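You operate a simulated robot arm through the tools that you are given. There is no shell and no other tool. Be economical: measure what you need, move in short steps, check, and stop when the job is done.

You run a simulated two-armed robot. Do the job below in one go: nothing can be reset, and whatever is moved stays where it is left.

TASK
Swap the USED cartridge in the filter housing for the NEW one.
Fine: hold the housing steady while drawing the used one out and leave it where it stands; the new one is in the cream case, shut it again; the used one goes in the white bin. Parts on this bench are vented. Set down upright: grey cartridge.

The check looks at the end state, three seconds after you hand in, the way a careful person would. Anything else that was tipped, shoved, dropped, spilled or broken makes it a failure.

THE ROBOT
Two 6-joint arms with two-finger parallel grippers on one trunk, on a base that drives. Base frame: it is fixed to the floor where the robot stands at the start and does not move with it; the origin is under the middle of the robot, x ahead of it, y to its left, z up. Units: cm, degrees, N and s.
The left shoulder is at the start at [6, 18.7, 123.6], the right one opposite. With the tool pointing down near the work surface each hand reaches from about 10 to 56 cm from the robot's upright axis, wherever it stands, measured 20 degrees to its own side. Places, roughly: bore of the filter housing [50, 10, 80]; inside of the white bin [70, 40, 80]; lid of the cream case [40, -50, 90]. Payload 1.57 kg a hand.
The tool frame of a hand sits at the grasp point between the pads (the TCP): z along the fingers, y along the line on which they close. The tips reach 3 cm beyond it. Largest opening 11 cm; finger width 2.4, thickness 1.2; the body of the gripper, 4.8 by 11.2 cm, starts 7.8 cm behind the TCP.
Orientation is told as [roll, pitch, yaw] about the base's x, y, z axes, in that order, counted from this pose: with the fingers straight down and closing along the base's y, the tool's x points along the base's -x, its y along +y and its z along -z.

THE INTERFACE
- The arms move only by the tool arm_command. It takes "left_series", "right_series" or both (then of equal length, played together; a hand with none holds still); each is a list of rows, each a list of 7 numbers: the turn, a rotation vector about the tool's x, y, z in units of 5 degrees (1.0 is 5 degrees), then the shift along the tool's x, y, z in units of 40 mm (1.0 is 40 mm), then the gripper command, from -1 (fully open) to 1 (shut), values between in proportion. In form: [[ax, ay, az, tx, ty, tz, grip], ...]. A call has 1 to 12 rows; each row shifts and turns the commanded pose from where the row before left it, along the tool's axes as they then stand. A call with a number of a shift or a turn outside -1 to 1 is refused whole. A row lasts 0.2 s, in which the tool goes at most 5 cm and 8.6 degrees; a call with a longer step from one row to the next is refused whole, and so is a gripper value outside its range. Where a pose cannot be reached the arm comes as near as it can. A force on the tool above 90 N (or 10 N above the force at the start of the call, whichever is more), or a blocked arm, ends the call early, and 0.2 s more pass. Each finger travels about 15.3 cm/s and halts on what it meets, pressing with about 31 N; the grip force reading is that of the motor and also rises with nothing between the fingers. The clock runs only during rows and for 0.2 s after the last one: add rows that do not move to give the fingers time. The reply holds the time, the measured pose of the TCP, the force on the tool along the base axes, the opening and the grip force, in the units named above and with some noise, with the torque about the TCP (base axes, N m) and any sound that the robot's microphone picked up.
- Cameras (640 x 400 px; columns grow to the right, rows downward): "scene" is now at [1.59, -2.44, 177.69]; the picture's right is [-0.25, -0.97, 0.00], its down [-0.66, 0.17, -0.73] and it looks along [0.71, -0.18, -0.68] (base axes); focal length 285 px, centre (320, 200). "left" rides on the left gripper at [7, -1.6, -14.1] in its tool frame; the picture's right is [0.23, 0.97, 0.00], its down [-0.85, 0.20, -0.48] and it looks along [-0.47, 0.11, 0.88] (tool axes); focal length 222 px, centre (320, 200). "right" rides on the right gripper at [7, 1.6, -14.1] in its tool frame; the picture's right is [-0.23, 0.97, 0.00], its down [-0.86, -0.20, -0.48] and it looks along [-0.47, -0.11, 0.88] (tool axes); focal length 222 px, centre (320, 200). There is no depth. A picture from a camera that has moved, and an enlarged one, comes with that camera's place and axes in the base frame and with its lens. The place of the scene camera against the robot may be out by one fixed shift of up to 1.8 cm in any direction.
- capture(camera): a new picture of that camera. No time passes.
- lift_body(by): slides the trunk up (or, below 0, down) by that many cm; the arms and the scene camera ride with it, the base frame stays. It gives what a move gives, with no picture.
- drive_base(legs): drives the robot by 1 to 6 legs, each [ahead, left, turn to the left] in cm, cm and degrees, along the robot's own axes; the way and the turn of a leg run together, so that a leg with both is an arc; at most 150 cm and 180 degrees a leg. The arms and the cameras ride along, it lands a little off, and it stops where it bumps. It gives what a move gives.
- aim_head(pan, tilt): turns the head with the scene camera to pan (to the left, within 86 degrees either way) and tilt (down, from -29 to 69), counted from straight ahead of the robot. It gives what a move gives.
- close_up(camera, box): a new picture of the part [left, top, right, bottom] of that camera's present view, enlarged. No time passes.
- hand_in(): hands the job in; it is judged then, once.

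Work in short steps. Places have to be worked out from the pictures, the camera data and where the tool is seen: move nearer, look again, correct. Check each grasp and each placing, and mend what went wrong. You have 120 turns and 88 pictures in all, those below and enlarged ones among them. Open the grippers and draw the arms clear of the work before you hand the job in, unless the task says otherwise; then end with one line.

The tools are called after "Emit:" as name(argument=value, ...) on one line, values as JSON. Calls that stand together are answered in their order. arm_command: Moves the arms, as the interface text tells. Its arguments: {"type":"object","properties":{"left_series":{"type":"array","items":{"type":"array","items":{"type":"number"}}},"right_series":{"type":"array","items":{"type":"array","items":{"type":"number"}}}},"required":[]} The other tools are called the same way: lift_body (by) slides the trunk up or down; drive_base (legs) drives the base; aim_head (pan, tilt) turns the head that bears the scene camera; capture (camera) takes a picture; close_up (camera, box) takes an enlarged picture of a part of a camera's view; hand_in () hands the job in.

At the start:

```text
time: 0.0
left_tcp_pos: [40.69, -0.99, 142.01]
left_ee_rot: [0.0, 0.0, 0.0]
left_ft_force: [0.4, -0.3, 0.2]
left_ft_torque: [0.0, -0.02, 0.0]
left_gripper_width: 10.99
left_finger_force: 0.0
right_tcp_pos: [29.29, -28.07, 151.45]
right_ee_rot: [-0.1, -0.2, 0.0]
right_ft_force: [-0.1, 0.9, -0.2]
right_ft_torque: [0.01, -0.02, -0.03]
right_gripper_width: 11.01
right_finger_force: 0.2
trunk travel left (down, up): [-86.4, 12.6]
robot x, y, heading: [-0.21, 0.22, -0.0]
head pan, tilt: [-14.3, 43.2]
```

scene: 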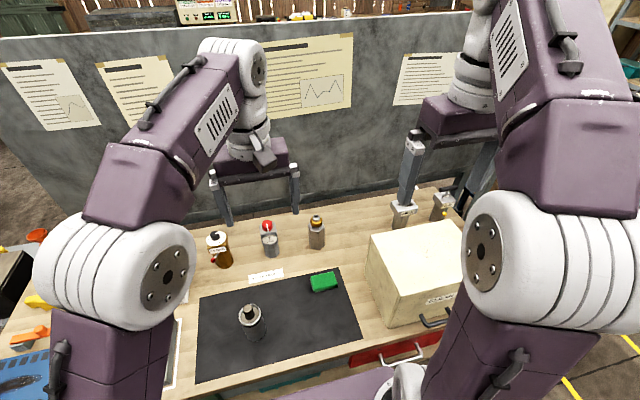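
right: 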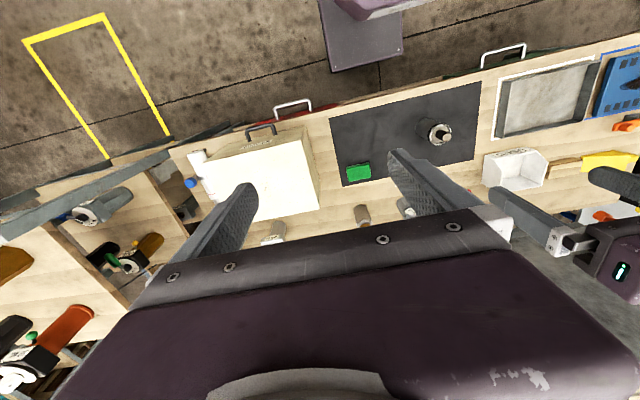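
left: 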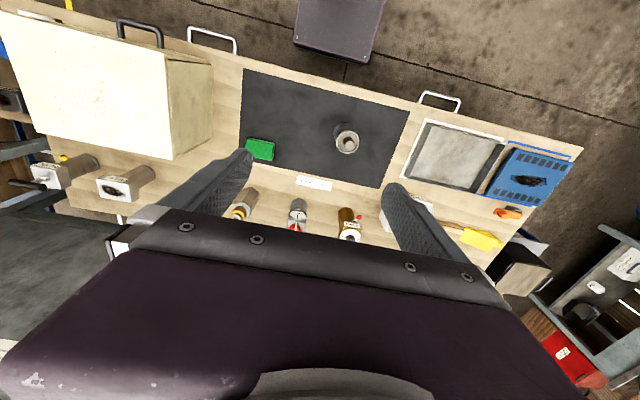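

The housing stands on the dark mat, the cream case is to the right, and a white bin sits further left. I'll enlarge the views to see the details.

Emit:
close_up(camera="scene", box=[180, 200, 380, 360])

Emit:
close_up(camera="scene", box=[340, 180, 500, 380])

Emit:
close_up(camera="left", box=[220, 50, 580, 275])

```text
2.50 times, centred on (280, 280) of scene
camera zoom: at [1.59, -2.44, 177.69], right [-0.25, -0.97, 0.0], down [-0.66, 0.17, -0.73], along [0.71, -0.18, -0.68], focal length 713 px, centre (420, 0)
```

zoom: 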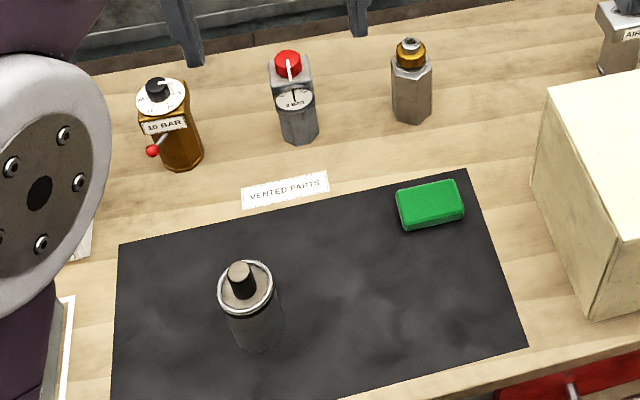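

```text
2.00 times, centred on (420, 280) of scene
camera zoom: at [1.59, -2.44, 177.69], right [-0.25, -0.97, 0.0], down [-0.66, 0.17, -0.73], along [0.71, -0.18, -0.68], focal length 570 px, centre (120, 40)
```

zoom: 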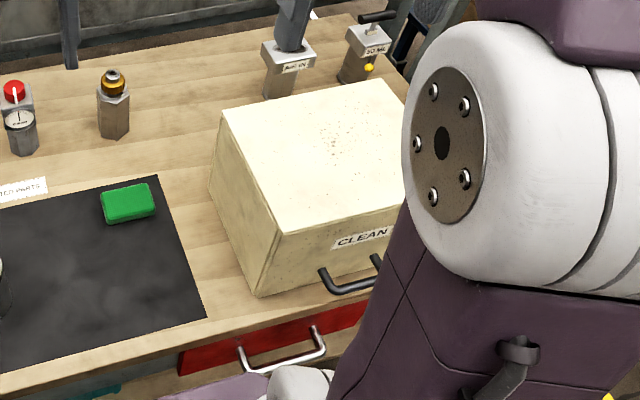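

```text
1.78 times, centred on (400, 162) of left
camera zoom: at [33.6, -2.59, 156.15], right [-0.23, 0.97, 0.0], down [0.85, 0.2, 0.48], along [0.47, 0.11, -0.88], focal length 395 px, centre (178, 267)
```

zoom: 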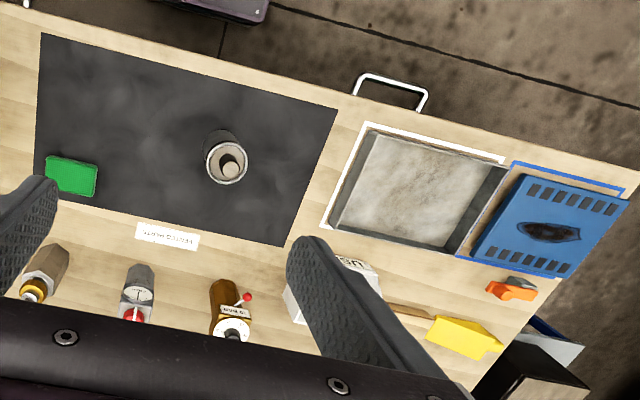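

The used cartridge shows a dark knob at the top of the housing, near (48,9,88). I'll turn the head to look at the bin side and the case side.

Emit:
aim_head(pan=35, tilt=40)

Emit:
capture(camera="scene")

Emit:
aim_head(pan=-50, tilt=50)

Emit:
capture(camera="scene")

```text
time: 1.2
left_tcp_pos: [40.6, -0.89, 141.94]
left_ee_rot: [0.0, 0.0, 0.0]
left_ft_force: [-0.2, -0.1, 0.4]
left_ft_torque: [0.01, 0.01, -0.01]
left_gripper_width: 10.98
left_finger_force: 0.1
right_tcp_pos: [29.32, -28.1, 151.63]
right_ee_rot: [-0.1, -0.1, 0.0]
right_ft_force: [-0.2, -0.2, -0.3]
right_ft_torque: [-0.02, -0.01, -0.02]
right_gripper_width: 11.0
right_finger_force: 0.1
trunk travel left (down, up): [-86.4, 12.6]
robot x, y, heading: [-0.18, -0.1, -0.1]
head pan, tilt: [35.0, 40.0]
```

```text
81 pictures are left
camera scene: at [0.55, 4.48, 178.15], right [0.57, -0.82, 0.0], down [-0.53, -0.37, -0.77], along [0.63, 0.44, -0.64], focal length 285 px, centre (320, 200)
```

scene: 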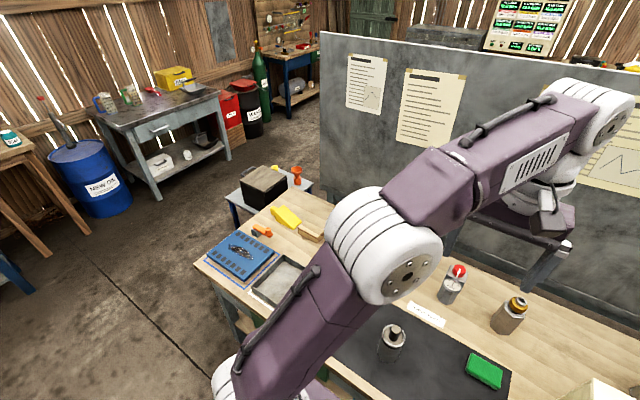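

```text
time: 2.8
left_tcp_pos: [40.71, -0.95, 142.0]
left_ee_rot: [-0.1, 0.0, 0.0]
left_ft_force: [-0.4, 0.5, 1.0]
left_ft_torque: [-0.02, -0.02, 0.01]
left_gripper_width: 11.0
left_finger_force: 0.2
right_tcp_pos: [29.33, -28.13, 151.55]
right_ee_rot: [-0.1, -0.1, 0.0]
right_ft_force: [0.4, 0.3, 0.2]
right_ft_torque: [0.01, -0.03, -0.03]
right_gripper_width: 11.01
right_finger_force: 0.0
trunk travel left (down, up): [-86.4, 12.6]
robot x, y, heading: [0.1, 0.36, -0.2]
head pan, tilt: [-50.0, 50.0]
```

```text
80 pictures are left
camera scene: at [-1.47, -6.28, 176.74], right [-0.77, -0.64, 0.0], down [-0.49, 0.59, -0.64], along [0.41, -0.49, -0.77], focal length 285 px, centre (320, 200)
```

scene: 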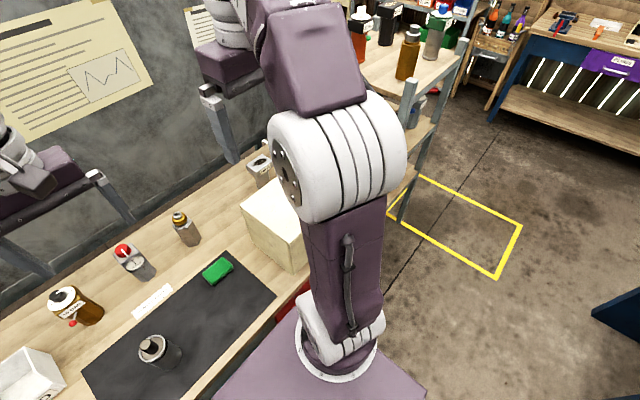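

The bin is visible at the lower left of this view, so I'll zoom in on it and the housing.

Emit:
close_up(camera="scene", box=[0, 200, 240, 400])

Emit:
close_up(camera="right", box=[120, 30, 480, 255])

```text
2.00 times, centred on (120, 300) of scene
camera zoom: at [-1.47, -6.28, 176.74], right [-0.77, -0.64, 0.0], down [-0.49, 0.59, -0.64], along [0.41, -0.49, -0.77], focal length 570 px, centre (720, 0)
```

zoom: 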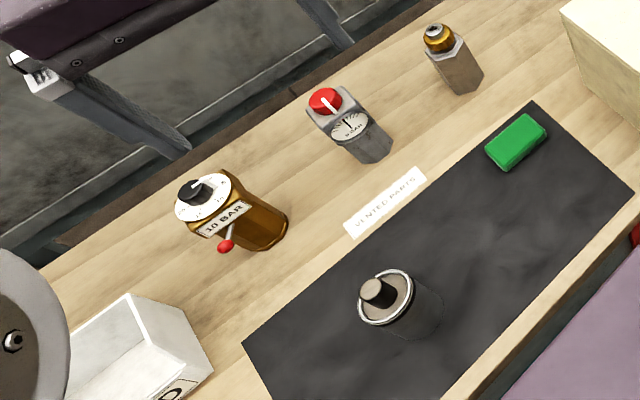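

```text
1.78 times, centred on (300, 142) of right
camera zoom: at [22.19, -26.44, 165.7], right [0.23, 0.97, 0.0], down [0.85, -0.2, 0.48], along [0.47, -0.11, -0.88], focal length 395 px, centre (356, 302)
```

zoom: 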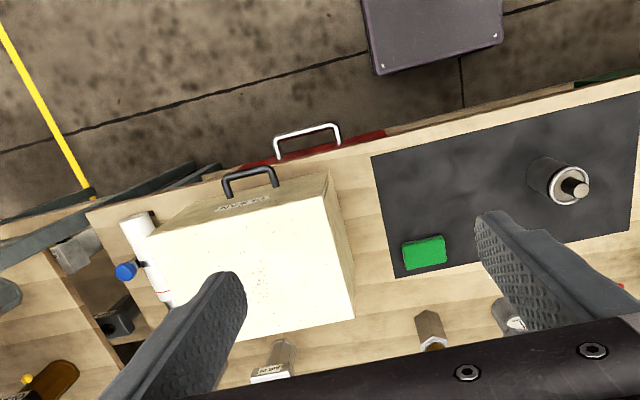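

The case lid's handle is on its front edge near (33,-50), with the hinge presumably at the back, and the bin centre is near (72,39). I'll do the housing work with the housing straight ahead: right hand steadying it from the right, left hand drawing with a forward-pitched tool. First I'll drive left a bit and slightly ahead.

Emit:
drive_base(legs=[[0, 8, 0], [4, 0, 0]])

Emit:
aim_head(pan=0, tilt=50)

Emit:
capture(camera="scene")

```text
time: 4.3
left_tcp_pos: [43.34, 6.86, 142.32]
left_ee_rot: [0.1, -0.5, 0.0]
left_ft_force: [-1.4, 0.0, -0.5]
left_ft_torque: [0.04, -0.13, -0.05]
left_gripper_width: 11.0
left_finger_force: 0.0
right_tcp_pos: [31.91, -20.35, 151.87]
right_ee_rot: [0.0, -0.7, -0.2]
right_ft_force: [-1.0, -0.6, 0.6]
right_ft_torque: [0.08, -0.12, 0.0]
right_gripper_width: 10.99
right_finger_force: 0.0
trunk travel left (down, up): [-86.4, 12.6]
robot x, y, heading: [4.11, 7.69, -0.0]
head pan, tilt: [-50.0, 50.0]
```

```text
time: 5.5
left_tcp_pos: [44.58, 7.14, 142.13]
left_ee_rot: [0.0, -0.1, 0.1]
left_ft_force: [0.1, 0.0, 0.0]
left_ft_torque: [0.01, -0.01, 0.0]
left_gripper_width: 10.99
left_finger_force: 0.0
right_tcp_pos: [33.15, -19.95, 151.69]
right_ee_rot: [-0.1, -0.2, -0.1]
right_ft_force: [0.2, 0.7, -0.6]
right_ft_torque: [0.0, -0.06, -0.01]
right_gripper_width: 10.98
right_finger_force: 0.2
trunk travel left (down, up): [-86.4, 12.6]
robot x, y, heading: [3.92, 7.84, 0.1]
head pan, tilt: [0.0, 50.0]
```

```text
77 pictures are left
camera scene: at [5.17, 7.73, 176.74], right [0.0, -1.0, 0.0], down [-0.77, 0.0, -0.64], along [0.64, 0.0, -0.77], focal length 285 px, centre (320, 200)
```

scene: 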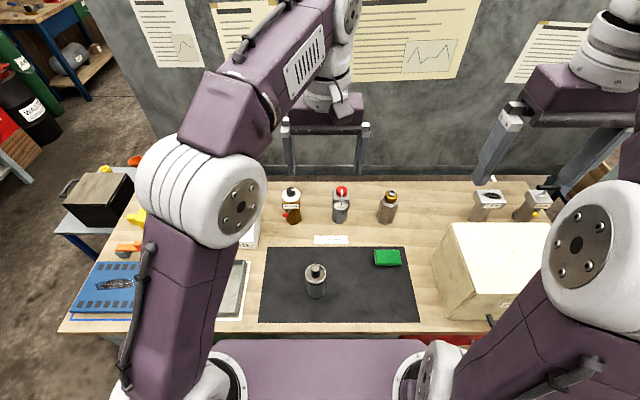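

Now I'll zoom in on the housing from both views to get its position and dimensions.

Emit:
close_up(camera="scene", box=[280, 250, 360, 300])

Emit:
close_up(camera="left", box=[280, 90, 440, 190])

```text
8.00 times, centred on (320, 275) of scene
camera zoom: at [5.17, 7.73, 176.74], right [0.0, -1.0, 0.0], down [-0.77, 0.0, -0.64], along [0.64, 0.0, -0.77], focal length 2281 px, centre (320, -400)
```

zoom: 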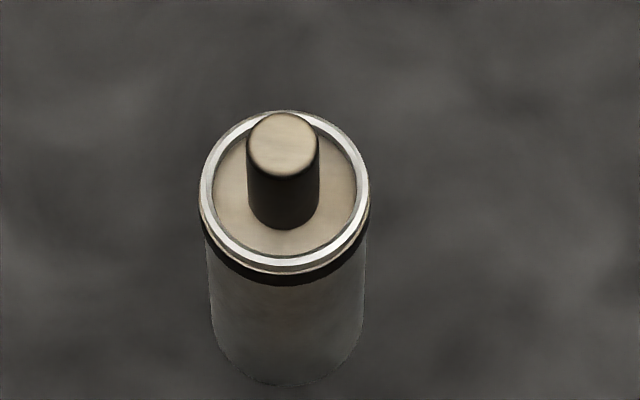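

```text
4.00 times, centred on (360, 140) of left
camera zoom: at [37.48, 5.5, 156.18], right [-0.23, 0.97, 0.0], down [0.85, 0.2, 0.48], along [0.47, 0.11, -0.88], focal length 888 px, centre (160, 440)
```

zoom: 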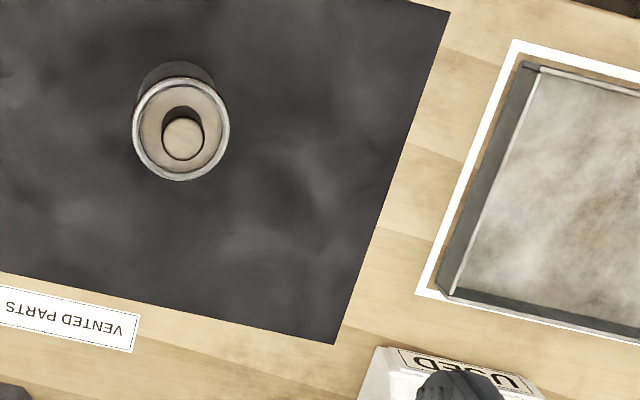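

From the left camera: housing axis ≈ (48.6, 9.6), rim z ≈ 86.8 with Ø ≈ 7.3, knob Ø ≈ 3.1 with its top at ≈ 90.7. I'll yaw the right hand by 90° while lowering it, clear of everything.

Emit:
arm_command(right_series=[[0, 0, -1, 0, 0, 0.5, -1], [0, 0, -1, 0, 0, 0.5, -1], [0, 0, -1, 0, 0, 0.5, -1], [0, 0, -1, 0, 0, 0.5, -1], [0, 0, -1, 0, 0, 0.5, -1], [0, 0, -1, 0, 0, 0.5, -1], [0, 0, -1, 0, 0, 0.5, -1], [0, 0, -1, 0, 0, 0.5, -1], [0, 0, -1, 0, 0, 0.5, -1], [0, 0, -1, 0, 0, 0.5, -1], [0, 0, -1, 0, 0, 0.5, -1], [0, 0, -1, 0, 0, 0.5, -1]])

Emit:
arm_command(right_series=[[0, 0, -1, 0, 0, 0.3, -1], [0, 0, -1, 0, 0, 0.3, -1], [0, 0, -1, 0, 0, 0.3, -1], [0, 0, -1, 0, 0, 0.3, -1], [0, 0, -1, 0, 0, 0.3, -1], [0, 0, -1, 0, 0, 0.3, -1]])

```text
time: 8.1
left_tcp_pos: [44.53, 7.08, 141.85]
left_ee_rot: [0.0, 0.0, 0.0]
left_ft_force: [-0.2, -0.1, 0.2]
left_ft_torque: [0.0, -0.01, 0.02]
left_gripper_width: 10.99
left_finger_force: 0.1
right_tcp_pos: [33.56, -20.15, 127.69]
right_ee_rot: [-0.3, 0.0, 60.0]
right_ft_force: [-0.4, 1.0, -0.7]
right_ft_torque: [-0.01, -0.01, -0.02]
right_gripper_width: 11.0
right_finger_force: 0.1
trunk travel left (down, up): [-86.4, 12.6]
robot x, y, heading: [4.08, 8.22, 0.0]
head pan, tilt: [0.0, 50.0]
```

```text
time: 9.5
left_tcp_pos: [44.65, 7.03, 142.03]
left_ee_rot: [0.0, -0.1, -0.1]
left_ft_force: [0.6, -0.2, -0.1]
left_ft_torque: [0.03, -0.01, -0.03]
left_gripper_width: 10.97
left_finger_force: 0.0
right_tcp_pos: [33.43, -20.06, 120.36]
right_ee_rot: [-0.2, 0.1, 90.0]
right_ft_force: [0.5, -0.1, 0.0]
right_ft_torque: [-0.01, 0.01, -0.03]
right_gripper_width: 10.99
right_finger_force: 0.1
trunk travel left (down, up): [-86.4, 12.6]
robot x, y, heading: [4.28, 7.81, 0.2]
head pan, tilt: [0.0, 50.0]
```

Yaw is 90°. Next I'll tilt 50° toward +y while shifting to x ≈ 48.6.

Emit:
arm_command(right_series=[[0, -1, 0, 0, -0.38, 0, -1], [0, -1, 0, 0, -0.38, 0, -1], [0, -1, 0, 0, -0.38, 0, -1], [0, -1, 0, 0, -0.38, 0, -1], [0, -1, 0, 0, -0.38, 0, -1], [0, -1, 0, 0, -0.38, 0, -1], [0, -1, 0, 0, -0.38, 0, -1], [0, -1, 0, 0, -0.38, 0, -1], [0, -1, 0, 0, -0.38, 0, -1], [0, -1, 0, 0, -0.38, 0, -1]])

```text
time: 11.7
left_tcp_pos: [44.69, 6.93, 141.94]
left_ee_rot: [-0.1, 0.0, 0.0]
left_ft_force: [0.8, 0.1, 0.5]
left_ft_torque: [0.04, 0.04, 0.0]
left_gripper_width: 10.99
left_finger_force: 0.1
right_tcp_pos: [48.68, -20.21, 120.43]
right_ee_rot: [-0.2, -50.0, 90.1]
right_ft_force: [0.2, 0.2, 0.0]
right_ft_torque: [-0.03, 0.01, 0.01]
right_gripper_width: 11.01
right_finger_force: 0.0
trunk travel left (down, up): [-86.4, 12.6]
robot x, y, heading: [3.95, 7.64, -0.2]
head pan, tilt: [0.0, 50.0]
```

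I'll bring the right hand to a pre-grasp 16 cm back along its approach line, then look.

Emit:
arm_command(right_series=[[0, 0, 0, 0.296, 0, 0.883, -1], [0, 0, 0, 0.296, 0, 0.883, -1], [0, 0, 0, 0.296, 0, 0.883, -1], [0, 0, 0, 0.296, 0, 0.883, -1], [0, 0, 0, 0.296, 0, 0.883, -1], [0, 0, 0, 0.296, 0, 0.883, -1], [0, 0, 0, 0.296, 0, 0.883, -1], [0, 0, 0, 0.296, 0, 0.883, -1], [0, 0, 0, 0.296, 0, 0.883, -1]])

Emit:
capture(camera="right")

Emit:
capture(camera="scene")

```text
time: 13.7
left_tcp_pos: [44.64, 7.19, 142.04]
left_ee_rot: [0.0, 0.0, 0.0]
left_ft_force: [-0.9, -0.5, 0.0]
left_ft_torque: [0.02, 0.02, -0.02]
left_gripper_width: 11.0
left_finger_force: 0.0
right_tcp_pos: [48.78, -2.66, 91.72]
right_ee_rot: [-0.3, -49.9, 90.1]
right_ft_force: [0.2, 0.5, -0.7]
right_ft_torque: [0.03, 0.04, 0.02]
right_gripper_width: 11.01
right_finger_force: 0.0
trunk travel left (down, up): [-86.4, 12.6]
robot x, y, heading: [4.04, 8.16, 0.1]
head pan, tilt: [0.0, 50.0]
```

```text
74 pictures are left
camera right: at [47.04, -17.99, 95.6], right [-0.97, 0.15, 0.17], down [0.2, 0.19, 0.96], along [0.11, 0.97, -0.21], focal length 222 px, centre (320, 200)
```

right: 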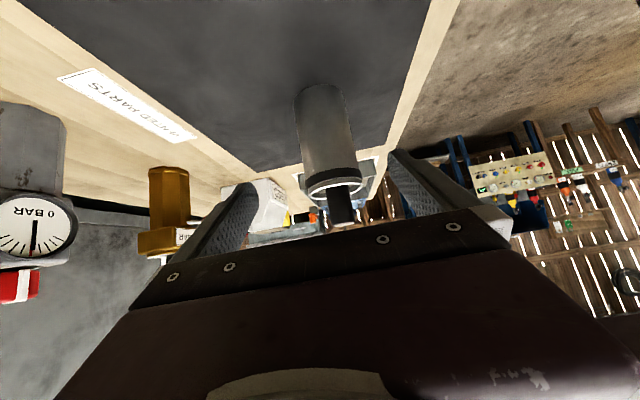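

```text
73 pictures are left
camera scene: at [5.33, 7.69, 176.74], right [0.0, -1.0, 0.0], down [-0.77, 0.0, -0.64], along [0.64, 0.0, -0.77], focal length 285 px, centre (320, 200)
```

scene: 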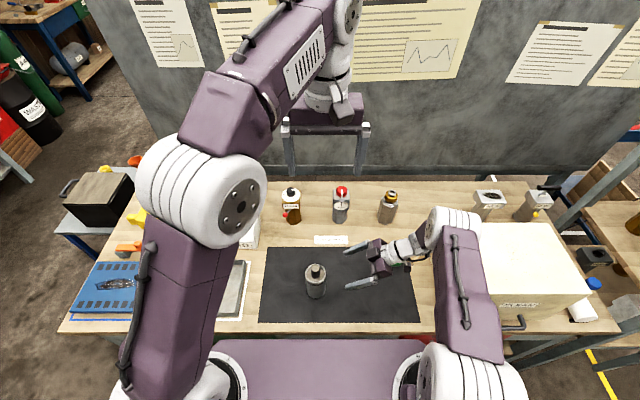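

The right camera puts the housing axis around x ≈ 48.0. I'll correct by 0.5 cm, then advance 16 cm with the fingers open to straddle it.

Emit:
arm_command(right_series=[[0, 0, 0, 0, 0.14, 0, -1], [0, 0, 0, 0, 0, 0.8, -1], [0, 0, 0, 0, 0, 0.8, -1], [0, 0, 0, 0, 0, 0.8, -1], [0, 0, 0, 0, 0, 0.8, -1], [0, 0, 0, 0, 0, 0.8, -1]])

Emit:
capture(camera="right")

Emit:
close_up(camera="scene", box=[240, 230, 400, 330])

```text
time: 15.1
left_tcp_pos: [44.51, 7.08, 142.0]
left_ee_rot: [-0.1, 0.0, 0.0]
left_ft_force: [0.4, -0.7, -0.4]
left_ft_torque: [0.0, 0.0, -0.02]
left_gripper_width: 10.98
left_finger_force: 0.2
right_tcp_pos: [48.34, 9.59, 81.52]
right_ee_rot: [-0.3, -50.0, 90.2]
right_ft_force: [-0.4, -0.1, 0.1]
right_ft_torque: [-0.02, 0.01, 0.0]
right_gripper_width: 10.99
right_finger_force: 0.0
trunk travel left (down, up): [-86.4, 12.6]
robot x, y, heading: [4.45, 8.2, 0.0]
head pan, tilt: [0.0, 50.0]
```

```text
72 pictures are left
camera right: at [46.5, -5.68, 85.39], right [-0.97, 0.15, 0.17], down [0.2, 0.18, 0.96], along [0.11, 0.97, -0.21], focal length 222 px, centre (320, 200)
```

right: 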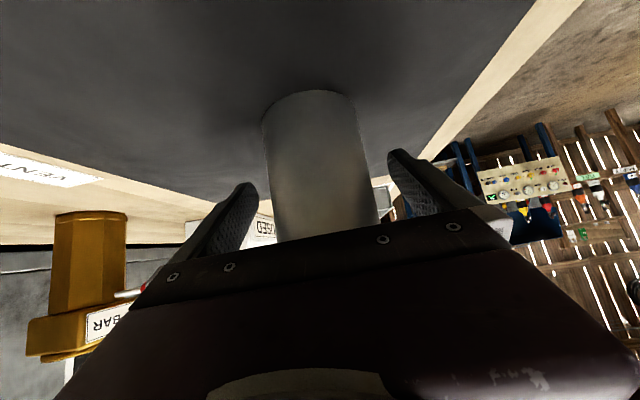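

```text
4.00 times, centred on (320, 280) of scene
camera zoom: at [5.26, 7.74, 176.74], right [0.0, -1.0, 0.0], down [-0.77, 0.0, -0.64], along [0.64, 0.0, -0.77], focal length 1140 px, centre (320, -120)
```

zoom: 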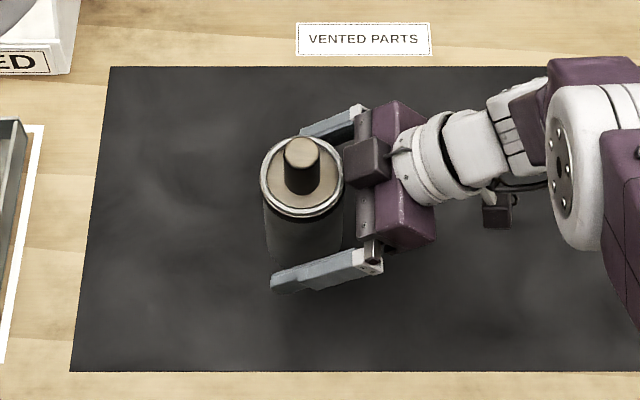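

Silhouette edges give the housing axis at (48.0, 9.65). I'll shift 0.3 cm to centre, then close slowly so that both pads meet it together.

Emit:
arm_command(right_series=[[0, 0, 0, 0, 0.075, 0, -1], [0, 0, 0, 0, 0, 0, -0.7], [0, 0, 0, 0, 0, 0, -0.5], [0, 0, 0, 0, 0, 0, -0.42], [0, 0, 0, 0, 0, 0, -0.38], [0, 0, 0, 0, 0, 0, -0.35]])

Emit:
capture(camera="right")

```text
time: 16.5
left_tcp_pos: [44.54, 6.89, 142.13]
left_ee_rot: [0.0, 0.0, 0.0]
left_ft_force: [-0.5, 0.6, -1.6]
left_ft_torque: [0.0, -0.01, 0.0]
left_gripper_width: 10.98
left_finger_force: 0.1
right_tcp_pos: [48.01, 9.57, 81.61]
right_ee_rot: [-0.4, -49.9, 90.1]
right_ft_force: [0.2, -0.1, 0.5]
right_ft_torque: [-0.01, 0.04, 0.01]
right_gripper_width: 7.45
right_finger_force: 0.0
trunk travel left (down, up): [-86.4, 12.6]
robot x, y, heading: [3.51, 8.1, 0.0]
head pan, tilt: [0.0, 50.0]
```

```text
70 pictures are left
camera right: at [46.17, -5.74, 85.38], right [-0.97, 0.15, 0.17], down [0.2, 0.18, 0.96], along [0.11, 0.97, -0.21], focal length 222 px, centre (320, 200)
```

right: 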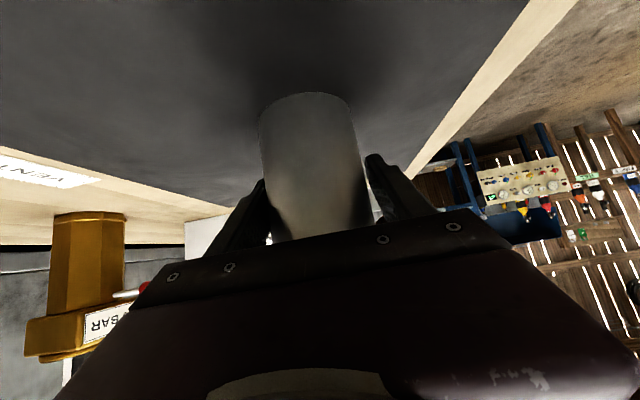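

Nearly touching; I'll zoom in to compare the two gaps.

Emit:
close_up(camera="right", box=[240, 130, 400, 250])

```text
3.33 times, centred on (320, 190) of right
camera zoom: at [46.17, -5.74, 85.38], right [-0.97, 0.15, 0.17], down [0.2, 0.18, 0.96], along [0.11, 0.97, -0.21], focal length 740 px, centre (320, 233)
```

zoom: 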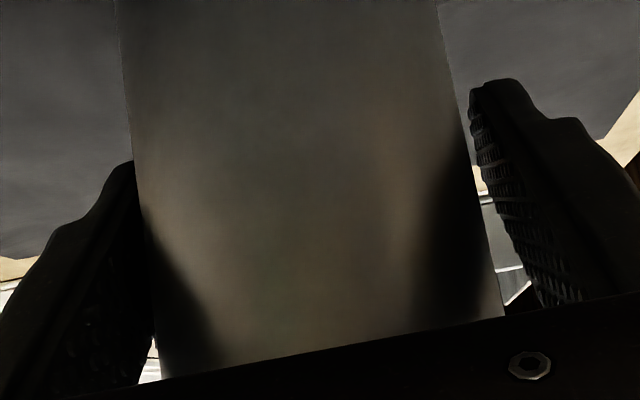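

Gaps look consistent with being centred (axis 48.0, TCP 48.0). I'll close gently in small increments.

Emit:
arm_command(right_series=[[0, 0, 0, 0, 0, 0, -0.32], [0, 0, 0, 0, 0, 0, -0.29], [0, 0, 0, 0, 0, 0, -0.26], [0, 0, 0, 0, 0, 0, -0.23], [0, 0, 0, 0, 0, 0, -0.2]])

```text
time: 17.7
left_tcp_pos: [44.64, 7.07, 142.04]
left_ee_rot: [0.0, 0.0, 0.0]
left_ft_force: [-0.1, -0.1, -0.3]
left_ft_torque: [-0.02, -0.01, -0.02]
left_gripper_width: 11.02
left_finger_force: 0.1
right_tcp_pos: [47.94, 9.55, 81.65]
right_ee_rot: [-0.3, -49.9, 90.1]
right_ft_force: [2.4, -0.3, 1.1]
right_ft_torque: [0.0, 0.1, 0.02]
right_gripper_width: 6.9
right_finger_force: 30.6
trunk travel left (down, up): [-86.4, 12.6]
robot x, y, heading: [3.85, 7.83, -0.1]
head pan, tilt: [0.0, 50.0]
```

Housing held at 6.9 cm with little side force. Now I'll pitch the left hand 45° forward, fingers half open.

Emit:
arm_command(left_series=[[0, -1, 0, 0, 0, 0, 0], [0, -1, 0, 0, 0, 0, 0], [0, -1, 0, 0, 0, 0, 0], [0, -1, 0, 0, 0, 0, 0], [0, -1, 0, 0, 0, 0, 0], [0, -1, 0, 0, 0, 0, 0], [0, -1, 0, 0, 0, 0, 0], [0, -1, 0, 0, 0, 0, 0], [0, -1, 0, 0, 0, 0, 0]])

Emit:
arm_command(left_series=[[0, 0, 0, 0.713, 0.054, 0.525, 0], [0, 0, 0, 0.713, 0.054, 0.525, 0], [0, 0, 0, 0.713, 0.054, 0.525, 0], [0, 0, 0, 0.713, 0.054, 0.525, 0], [0, 0, 0, 0.713, 0.054, 0.525, 0], [0, 0, 0, 0.713, 0.054, 0.525, 0], [0, 0, 0, 0.713, 0.054, 0.525, 0], [0, 0, 0, 0.713, 0.054, 0.525, 0], [0, 0, 0, 0.713, 0.054, 0.525, 0], [0, 0, 0, 0.713, 0.054, 0.525, 0], [0, 0, 0, 0.713, 0.054, 0.525, 0], [0, 0, 0, 0.713, 0.054, 0.525, 0]])

Emit:
capture(camera="left")

```text
time: 19.7
left_tcp_pos: [44.59, 7.0, 142.0]
left_ee_rot: [-0.1, -45.1, 0.0]
left_ft_force: [-0.9, 0.0, 0.2]
left_ft_torque: [0.03, -0.01, 0.01]
left_gripper_width: 5.52
left_finger_force: 0.0
right_tcp_pos: [47.95, 9.45, 81.57]
right_ee_rot: [-0.4, -49.9, 90.2]
right_ft_force: [0.4, -0.3, 2.1]
right_ft_torque: [-0.01, 0.16, 0.02]
right_gripper_width: 6.95
right_finger_force: 31.0
trunk travel left (down, up): [-86.4, 12.6]
robot x, y, heading: [3.94, 8.23, 0.0]
head pan, tilt: [0.0, 50.0]
```

```text
time: 22.3
left_tcp_pos: [42.69, 2.17, 108.09]
left_ee_rot: [0.7, -44.8, -0.3]
left_ft_force: [-0.6, -0.7, 0.6]
left_ft_torque: [-0.01, 0.0, -0.01]
left_gripper_width: 5.54
left_finger_force: 0.0
left hand out of reach, approached as far as the arm can: row 8, 9, 10, 11, 12
right_tcp_pos: [47.95, 9.53, 81.63]
right_ee_rot: [-0.3, -49.9, 90.2]
right_ft_force: [-0.4, 0.2, 2.6]
right_ft_torque: [-0.03, 0.27, -0.02]
right_gripper_width: 6.93
right_finger_force: 31.2
trunk travel left (down, up): [-86.4, 12.6]
robot x, y, heading: [3.62, 8.41, 0.0]
head pan, tilt: [0.0, 50.0]
```

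```text
68 pictures are left
camera left: at [27.83, 0.39, 113.17], right [-0.16, 0.97, -0.15], down [0.27, 0.19, 0.94], along [0.95, 0.11, -0.29], focal length 222 px, centre (320, 200)
```

left: 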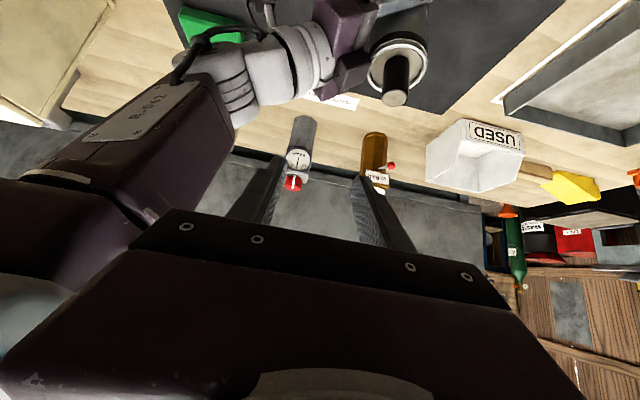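

The pitched pose close to the robot was out of reach, so I'll come in higher and further forward and descend vertically instead.

Emit:
arm_command(left_series=[[0, 0, 0, -0.737, 0, 0.265, 0], [0, 0, 0, -0.737, 0, 0.265, 0], [0, 0, 0, -0.737, 0, 0.265, 0], [0, 0, 0, 0, 0, 0, 0]])

```text
time: 23.3
left_tcp_pos: [51.25, 2.23, 112.29]
left_ee_rot: [0.0, -45.2, 0.1]
left_ft_force: [0.5, 0.3, 0.2]
left_ft_torque: [-0.01, -0.04, 0.01]
left_gripper_width: 5.49
left_finger_force: 0.1
right_tcp_pos: [47.9, 9.51, 81.61]
right_ee_rot: [-0.5, -49.9, 90.2]
right_ft_force: [-0.9, -1.8, 0.5]
right_ft_torque: [-0.01, 0.24, 0.04]
right_gripper_width: 6.93
right_finger_force: 30.8
trunk travel left (down, up): [-86.4, 12.6]
robot x, y, heading: [3.85, 7.88, -0.2]
head pan, tilt: [0.0, 50.0]
```

Commands restart from the measured pose. I'll move to above the knob at z ≈ 104.

Emit:
arm_command(left_series=[[0, 0, 0, 0.69, 0.617, 0.283, 0], [0, 0, 0, 0.69, 0.617, 0.283, 0], [0, 0, 0, 0.69, 0.617, 0.283, 0]])

Emit:
capture(camera="left")

```text
time: 24.1
left_tcp_pos: [50.2, 6.76, 106.39]
left_ee_rot: [0.9, -44.7, -0.4]
left_ft_force: [-0.1, 1.1, 0.0]
left_ft_torque: [-0.01, -0.04, 0.03]
left_gripper_width: 5.5
left_finger_force: 0.0
left hand out of reach, approached as far as the arm can: row 2, 3
right_tcp_pos: [47.92, 9.45, 81.67]
right_ee_rot: [-0.3, -49.9, 90.2]
right_ft_force: [-1.1, -0.5, 0.1]
right_ft_torque: [-0.04, 0.27, -0.02]
right_gripper_width: 6.93
right_finger_force: 30.8
trunk travel left (down, up): [-86.4, 12.6]
robot x, y, heading: [4.09, 7.76, 0.1]
head pan, tilt: [0.0, 50.0]
```

```text
67 pictures are left
camera left: at [35.36, 4.91, 111.54], right [-0.16, 0.98, -0.15], down [0.27, 0.19, 0.94], along [0.95, 0.11, -0.29], focal length 222 px, centre (320, 200)
```

left: 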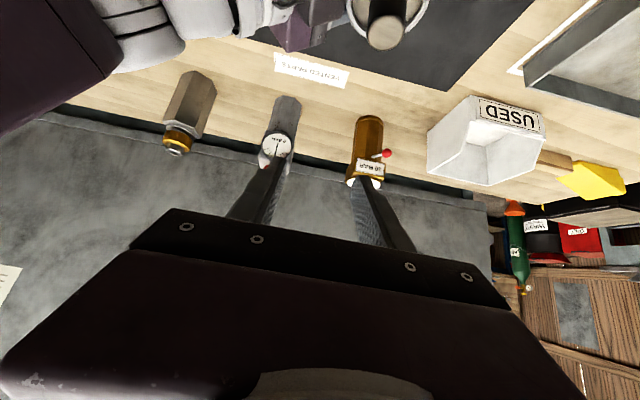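

The 45° pitch puts the left wrist too close to its shoulder. I'll use about 30° pitch and stand 5 cm further back: release the housing, retreat the right hand along its approach line and ease the left pitch.

Emit:
arm_command(right_series=[[0, 0, 0, 0, 0, 0, -0.5], [0, 0, 0, 0, 0, 0, -1], [0, 0, 0, 0, 0, 0, -1], [0, 0, 0, 0, 0, -0.8, -1], [0, 0, 0, 0, 0, -0.8, -1], [0, 0, 0, 0, 0, -0.8, -1], [0, 0, 0, 0, 0, -0.8, -1], [0, 0, 0, 0, 0, -0.8, -1]], left_series=[[0, 0, 0, 0, 0, 0, 0], [0, 0, 0, 0, 0, 0, 0], [0, 0, 0, -0.5, 0, -0.3, 0], [0, 1, 0, 0, 0, 0, 0], [0, 1, 0, 0, 0, 0, 0], [0, 1, 0, 0, 0, 0, 0], [0, 0, 0, 0, 0, 0, 0], [0, 0, 0, 0, 0, 0, 0]])

Emit:
drive_base(legs=[[-5, 0, 0]])

Emit:
capture(camera="right")

```text
time: 25.9
left_tcp_pos: [50.82, 6.68, 108.77]
left_ee_rot: [0.1, -29.9, 0.0]
left_ft_force: [0.5, 0.5, -0.3]
left_ft_torque: [-0.01, -0.01, 0.02]
left_gripper_width: 5.51
left_finger_force: 0.1
right_tcp_pos: [47.84, -2.77, 92.01]
right_ee_rot: [-0.3, -50.1, 90.1]
right_ft_force: [0.8, -0.2, 0.2]
right_ft_torque: [0.02, -0.01, 0.0]
right_gripper_width: 11.02
right_finger_force: 0.0
trunk travel left (down, up): [-86.4, 12.6]
robot x, y, heading: [4.16, 8.4, -0.2]
head pan, tilt: [0.0, 50.0]
```

```text
time: 26.8
left_tcp_pos: [46.51, 6.7, 108.4]
left_ee_rot: [0.1, -29.6, 0.1]
left_ft_force: [-0.3, 0.7, 0.0]
left_ft_torque: [0.01, 0.07, 0.01]
left_gripper_width: 5.52
left_finger_force: 0.1
right_tcp_pos: [43.45, -2.67, 91.59]
right_ee_rot: [0.1, -49.9, 89.9]
right_ft_force: [-0.2, 0.3, -0.2]
right_ft_torque: [0.03, 0.03, 0.04]
right_gripper_width: 10.99
right_finger_force: 0.0
trunk travel left (down, up): [-86.4, 12.6]
robot x, y, heading: [-0.98, 7.86, -0.1]
head pan, tilt: [0.0, 50.0]
```

```text
66 pictures are left
camera right: at [41.71, -17.99, 95.41], right [-0.97, 0.15, 0.18], down [0.2, 0.18, 0.96], along [0.11, 0.97, -0.21], focal length 222 px, centre (320, 200)
```

right: 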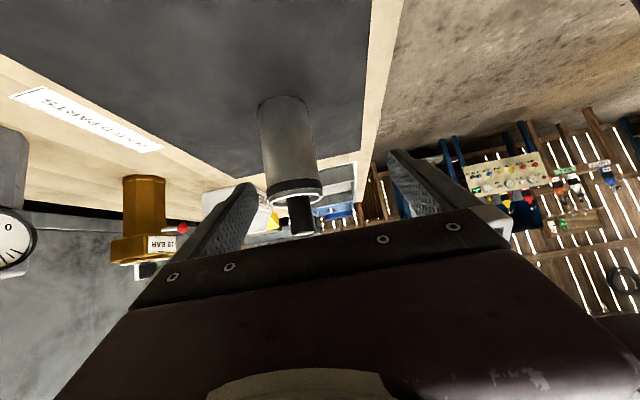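

I'll move the right hand forward to x ≈ 47.9 and read the settled position.

Emit:
arm_command(right_series=[[0, 0, 0, 0, 0, 0, -1], [0, 0, 0, 0, -0.6, 0, -1], [0, 0, 0, 0, -0.6, 0, -1], [0, 0, 0, 0, 0, 0, -1]])

Emit:
capture(camera="right")

```text
time: 27.8
left_tcp_pos: [45.86, 6.82, 108.65]
left_ee_rot: [0.1, -30.0, 0.0]
left_ft_force: [0.8, -0.2, 0.0]
left_ft_torque: [-0.02, -0.01, 0.02]
left_gripper_width: 5.51
left_finger_force: 0.1
right_tcp_pos: [47.59, -2.63, 91.97]
right_ee_rot: [-0.4, -50.0, 90.1]
right_ft_force: [0.8, 0.3, 0.3]
right_ft_torque: [0.0, 0.01, -0.02]
right_gripper_width: 10.99
right_finger_force: 0.0
trunk travel left (down, up): [-86.4, 12.6]
robot x, y, heading: [-0.92, 8.01, -0.1]
head pan, tilt: [0.0, 50.0]
```

```text
65 pictures are left
camera right: at [45.83, -17.95, 95.7], right [-0.97, 0.15, 0.17], down [0.2, 0.18, 0.96], along [0.11, 0.97, -0.21], focal length 222 px, centre (320, 200)
```

right: 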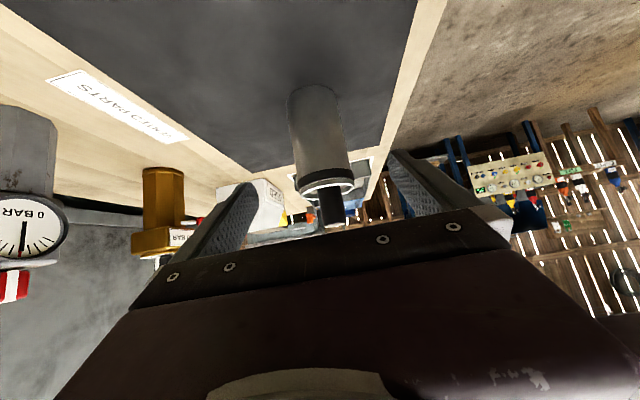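

I'll shift 0.25 cm and advance 16 cm, then check the silhouette again.

Emit:
arm_command(right_series=[[0, 0, 0, 0, -0.06, 0, -1], [0, 0, 0, 0, 0, 0.8, -1], [0, 0, 0, 0, 0, 0.8, -1], [0, 0, 0, 0, 0, 0.8, -1], [0, 0, 0, 0, 0, 0.8, -1], [0, 0, 0, 0, 0, 0.8, -0.6], [0, 0, 0, 0, 0, 0, -0.35]])

Emit:
close_up(camera="right", box=[240, 130, 400, 250])

```text
time: 29.4
left_tcp_pos: [45.86, 6.79, 108.73]
left_ee_rot: [0.0, -30.0, 0.0]
left_ft_force: [0.6, -0.5, 0.4]
left_ft_torque: [0.03, 0.0, -0.02]
left_gripper_width: 5.49
left_finger_force: 0.0
right_tcp_pos: [46.37, 8.24, 82.94]
right_ee_rot: [-0.2, -49.9, 90.2]
right_ft_force: [0.3, 0.4, -0.3]
right_ft_torque: [0.0, 0.03, -0.04]
right_gripper_width: 7.42
right_finger_force: 0.4
right hand out of reach, approached as far as the arm can: row 5, 6
trunk travel left (down, up): [-86.4, 12.6]
robot x, y, heading: [-0.81, 8.17, 0.2]
head pan, tilt: [0.0, 50.0]
```

```text
3.33 times, centred on (320, 190) of right
camera zoom: at [44.58, -7.09, 86.76], right [-0.97, 0.15, 0.17], down [0.2, 0.18, 0.96], along [0.11, 0.97, -0.21], focal length 740 px, centre (320, 233)
```

zoom: 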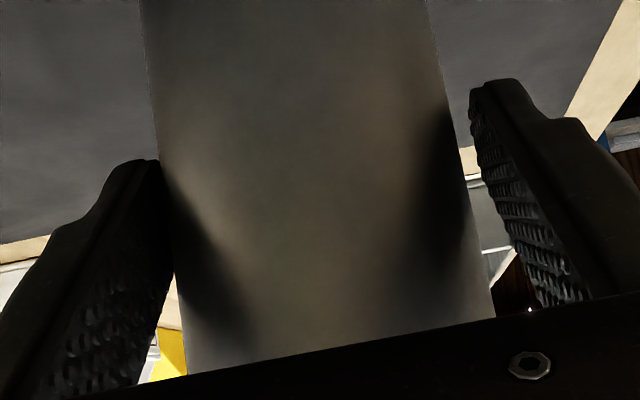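

The right hand ran out of reach and pulled back about 1.4 cm in x while closing; the silhouette suggests the housing slid to x ≈ 46.5 and stayed upright. I'll open, retreat, drive 3 cm ahead, and later slide it gently back to (47.95, 9.6).

Emit:
arm_command(right_series=[[0, 0, 0, 0, 0, 0, -0.6], [0, 0, 0, 0, 0, 0, -1], [0, 0, 0, 0, 0, 0, -1], [0, 0, 0, 0, 0, -0.8, -1], [0, 0, 0, 0, 0, -0.8, -1], [0, 0, 0, 0, 0, -0.8, -1], [0, 0, 0, 0, 0, -0.8, -1], [0, 0, 0, 0, 0, -0.4, -1]])

Emit:
drive_base(legs=[[3, 0, 0]])

Emit:
arm_command(right_series=[[0, 0, 0, 0, 0, 0, -1], [0, 0, 0, 0, 0, 0, -1]])

Emit:
capture(camera="right")

Emit:
close_up(camera="scene", box=[240, 230, 400, 330])

```text
time: 31.2
left_tcp_pos: [45.81, 6.74, 108.77]
left_ee_rot: [0.0, -30.0, -0.1]
left_ft_force: [0.0, -0.4, 0.1]
left_ft_torque: [-0.01, 0.06, -0.04]
left_gripper_width: 5.49
left_finger_force: 0.0
right_tcp_pos: [46.14, -2.9, 92.37]
right_ee_rot: [-0.4, -49.9, 90.1]
right_ft_force: [0.6, -0.3, -0.2]
right_ft_torque: [-0.05, 0.01, 0.0]
right_gripper_width: 10.99
right_finger_force: 0.1
trunk travel left (down, up): [-86.4, 12.6]
robot x, y, heading: [-0.63, 7.91, -0.1]
head pan, tilt: [0.0, 50.0]
```

```text
time: 32.0
left_tcp_pos: [48.27, 6.66, 108.97]
left_ee_rot: [-0.1, -30.4, 0.1]
left_ft_force: [0.0, 0.7, -0.1]
left_ft_torque: [0.0, -0.05, -0.01]
left_gripper_width: 5.51
left_finger_force: 0.1
right_tcp_pos: [48.74, -2.82, 92.72]
right_ee_rot: [-1.0, -49.9, 90.7]
right_ft_force: [-0.5, 0.8, 0.6]
right_ft_torque: [-0.06, -0.05, -0.04]
right_gripper_width: 11.02
right_finger_force: 0.1
trunk travel left (down, up): [-86.4, 12.6]
robot x, y, heading: [1.77, 7.87, 0.1]
head pan, tilt: [0.0, 50.0]
```

```text
time: 32.6
left_tcp_pos: [48.58, 6.85, 108.88]
left_ee_rot: [0.0, -30.2, 0.1]
left_ft_force: [0.1, -0.2, 0.2]
left_ft_torque: [-0.01, -0.02, 0.0]
left_gripper_width: 5.5
left_finger_force: 0.0
right_tcp_pos: [49.16, -2.85, 92.48]
right_ee_rot: [-0.5, -49.9, 90.3]
right_ft_force: [-0.6, 0.1, 0.0]
right_ft_torque: [-0.03, -0.06, 0.01]
right_gripper_width: 10.99
right_finger_force: 0.2
trunk travel left (down, up): [-86.4, 12.6]
robot x, y, heading: [1.7, 7.96, 0.2]
head pan, tilt: [0.0, 50.0]
```

```text
63 pictures are left
camera right: at [47.27, -18.14, 96.28], right [-0.97, 0.15, 0.17], down [0.19, 0.18, 0.96], along [0.11, 0.97, -0.21], focal length 222 px, centre (320, 200)
```

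right: 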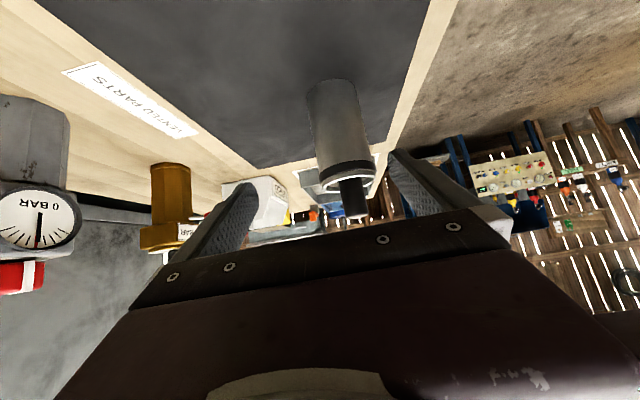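

```text
4.00 times, centred on (320, 280) of scene
camera zoom: at [2.83, 7.67, 176.74], right [0.0, -1.0, 0.0], down [-0.76, 0.0, -0.64], along [0.64, 0.0, -0.76], focal length 1140 px, centre (320, -120)
```

zoom: 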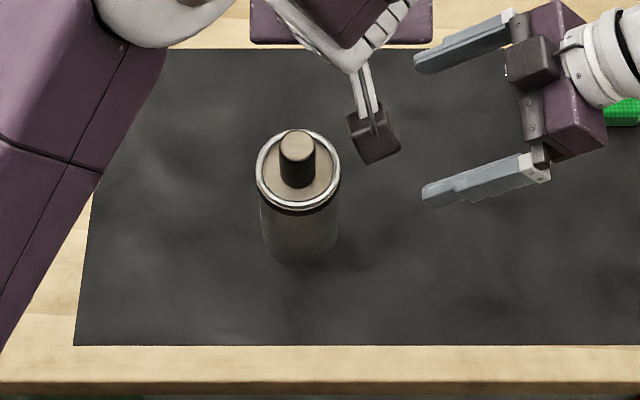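

Comparing with the mat edge confirms the housing slid about 1.4 cm toward me (axis now ≈ (46.4, 9.6)), still upright. I'll approach again centred on x = 46.4.

Emit:
arm_command(right_series=[[0, 0, 0, 0.1, 0.69, 0.15, -1], [0, 0, 0, 0, 0, 0.8, -1], [0, 0, 0, 0, 0, 0.8, -1], [0, 0, 0, 0, 0, 0.8, -1], [0, 0, 0, 0, 0, 0.8, -1], [0, 0, 0, 0, 0, 0.8, -1]])

Emit:
close_up(camera="right", box=[240, 130, 400, 250])

```text
time: 34.0
left_tcp_pos: [48.85, 6.86, 108.85]
left_ee_rot: [-0.1, -30.1, 0.0]
left_ft_force: [0.4, -0.5, 0.1]
left_ft_torque: [0.01, -0.01, -0.01]
left_gripper_width: 5.52
left_finger_force: 0.0
right_tcp_pos: [46.62, 9.64, 81.31]
right_ee_rot: [-0.2, -50.0, 90.1]
right_ft_force: [0.3, -0.1, 0.0]
right_ft_torque: [0.01, 0.02, 0.03]
right_gripper_width: 10.99
right_finger_force: 0.1
trunk travel left (down, up): [-86.4, 12.6]
robot x, y, heading: [1.88, 7.68, 0.1]
head pan, tilt: [0.0, 50.0]
```

```text
3.33 times, centred on (320, 190) of right
camera zoom: at [44.8, -5.63, 85.12], right [-0.97, 0.15, 0.17], down [0.2, 0.18, 0.96], along [0.11, 0.97, -0.21], focal length 740 px, centre (320, 233)
```

zoom: 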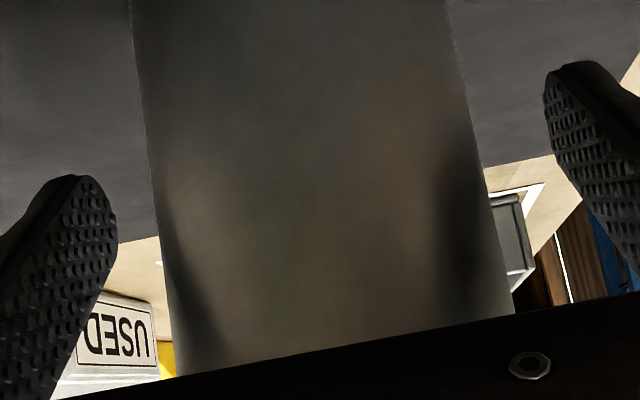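

Axis at (46.46, ~9.9). I'll trim by 0.15 cm and close slowly.

Emit:
arm_command(right_series=[[0, 0, 0, 0, 0.04, 0, -0.8], [0, 0, 0, 0, 0, 0, -0.5], [0, 0, 0, 0, 0, 0, -0.4], [0, 0, 0, 0, 0, 0, -0.35], [0, 0, 0, 0, 0, 0, -0.32], [0, 0, 0, 0, 0, 0, -0.29], [0, 0, 0, 0, 0, 0, -0.26], [0, 0, 0, 0, 0, 0, -0.23], [0, 0, 0, 0, 0, 0, -0.2], [0, 0, 0, 0, 0, 0, -0.2]])

```text
time: 36.2
left_tcp_pos: [48.79, 6.67, 108.68]
left_ee_rot: [0.0, -30.0, 0.0]
left_ft_force: [0.4, 0.2, -0.1]
left_ft_torque: [-0.01, 0.0, 0.02]
left_gripper_width: 5.5
left_finger_force: 0.2
right_tcp_pos: [46.31, 9.62, 81.36]
right_ee_rot: [-0.2, -49.9, 90.2]
right_ft_force: [3.7, 0.0, 1.3]
right_ft_torque: [-0.03, 0.04, -0.01]
right_gripper_width: 6.97
right_finger_force: 30.4
trunk travel left (down, up): [-86.4, 12.6]
robot x, y, heading: [2.15, 8.12, -0.1]
head pan, tilt: [0.0, 50.0]
```

Gripped at 6.97 cm. Now I'll slide the housing gently back +1.6 cm in x and −0.3 in y to where it stood.

Emit:
arm_command(right_series=[[0, 0, 0, 0.01, -0.08, -0.011, -0.1], [0, 0, 0, 0.01, -0.08, -0.011, -0.1], [0, 0, 0, 0.01, -0.08, -0.011, -0.1], [0, 0, 0, 0.01, -0.08, -0.011, -0.1], [0, 0, 0, 0.01, -0.08, -0.011, -0.1], [0, 0, 0, 0, 0, 0, -0.1]])

Emit:
close_up(camera="scene", box=[240, 230, 400, 330])

```text
time: 37.6
left_tcp_pos: [48.81, 6.77, 108.67]
left_ee_rot: [0.0, -30.0, 0.0]
left_ft_force: [0.1, 0.1, 0.2]
left_ft_torque: [0.0, -0.01, 0.02]
left_gripper_width: 5.51
left_finger_force: 0.1
right_tcp_pos: [47.84, 9.28, 81.41]
right_ee_rot: [-0.2, -49.8, 90.1]
right_ft_force: [-1.9, 0.1, -0.2]
right_ft_torque: [0.06, 0.11, 0.0]
right_gripper_width: 6.93
right_finger_force: 31.2
trunk travel left (down, up): [-86.4, 12.6]
robot x, y, heading: [1.78, 7.9, 0.2]
head pan, tilt: [0.0, 50.0]
```

```text
4.00 times, centred on (320, 280) of scene
camera zoom: at [3.29, 7.64, 176.73], right [0.0, -1.0, 0.0], down [-0.77, 0.0, -0.64], along [0.64, 0.0, -0.77], focal length 1140 px, centre (320, -120)
```

zoom: 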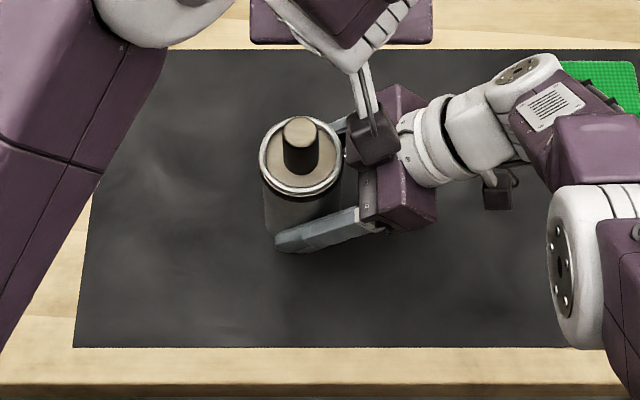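

Housing is back at ≈ (47.9, 9.6), still held. Next I'll bring the left hand above the knob at z ≈ 100.

Emit:
arm_command(left_series=[[0, 0, 0, 0.482, 0.242, 0.558, 0], [0, 0, 0, 0.482, 0.242, 0.558, 0], [0, 0, 0, 0.482, 0.242, 0.558, 0]])

Emit:
capture(camera="left")

Emit:
close_up(camera="scene", box=[240, 230, 400, 330])

```text
time: 38.4
left_tcp_pos: [47.29, 9.57, 100.15]
left_ee_rot: [-0.2, -30.0, 0.0]
left_ft_force: [-1.1, 1.1, -0.2]
left_ft_torque: [0.0, 0.01, -0.02]
left_gripper_width: 5.49
left_finger_force: 0.0
right_tcp_pos: [47.99, 9.25, 81.39]
right_ee_rot: [-0.3, -49.8, 90.1]
right_ft_force: [-0.4, -0.9, -0.7]
right_ft_torque: [0.0, 0.11, 0.01]
right_gripper_width: 6.94
right_finger_force: 31.5
trunk travel left (down, up): [-86.4, 12.6]
robot x, y, heading: [2.03, 7.86, 0.2]
head pan, tilt: [0.0, 50.0]
```

```text
59 pictures are left
camera left: at [34.09, 7.93, 108.83], right [-0.2, 0.97, -0.11], down [0.5, 0.2, 0.84], along [0.84, 0.11, -0.53], focal length 222 px, centre (320, 200)
```

left: 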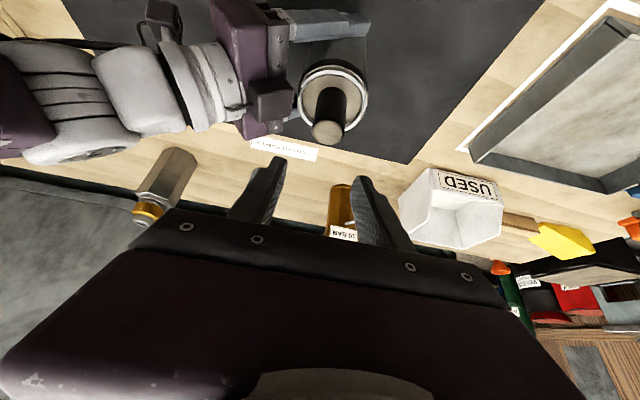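

```text
4.00 times, centred on (320, 280) of scene
camera zoom: at [3.32, 7.65, 176.74], right [0.0, -1.0, 0.0], down [-0.77, 0.0, -0.64], along [0.64, 0.0, -0.77], focal length 1140 px, centre (320, -120)
```

zoom: 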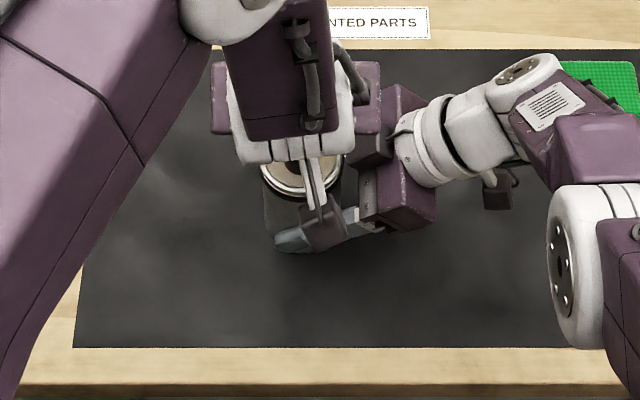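

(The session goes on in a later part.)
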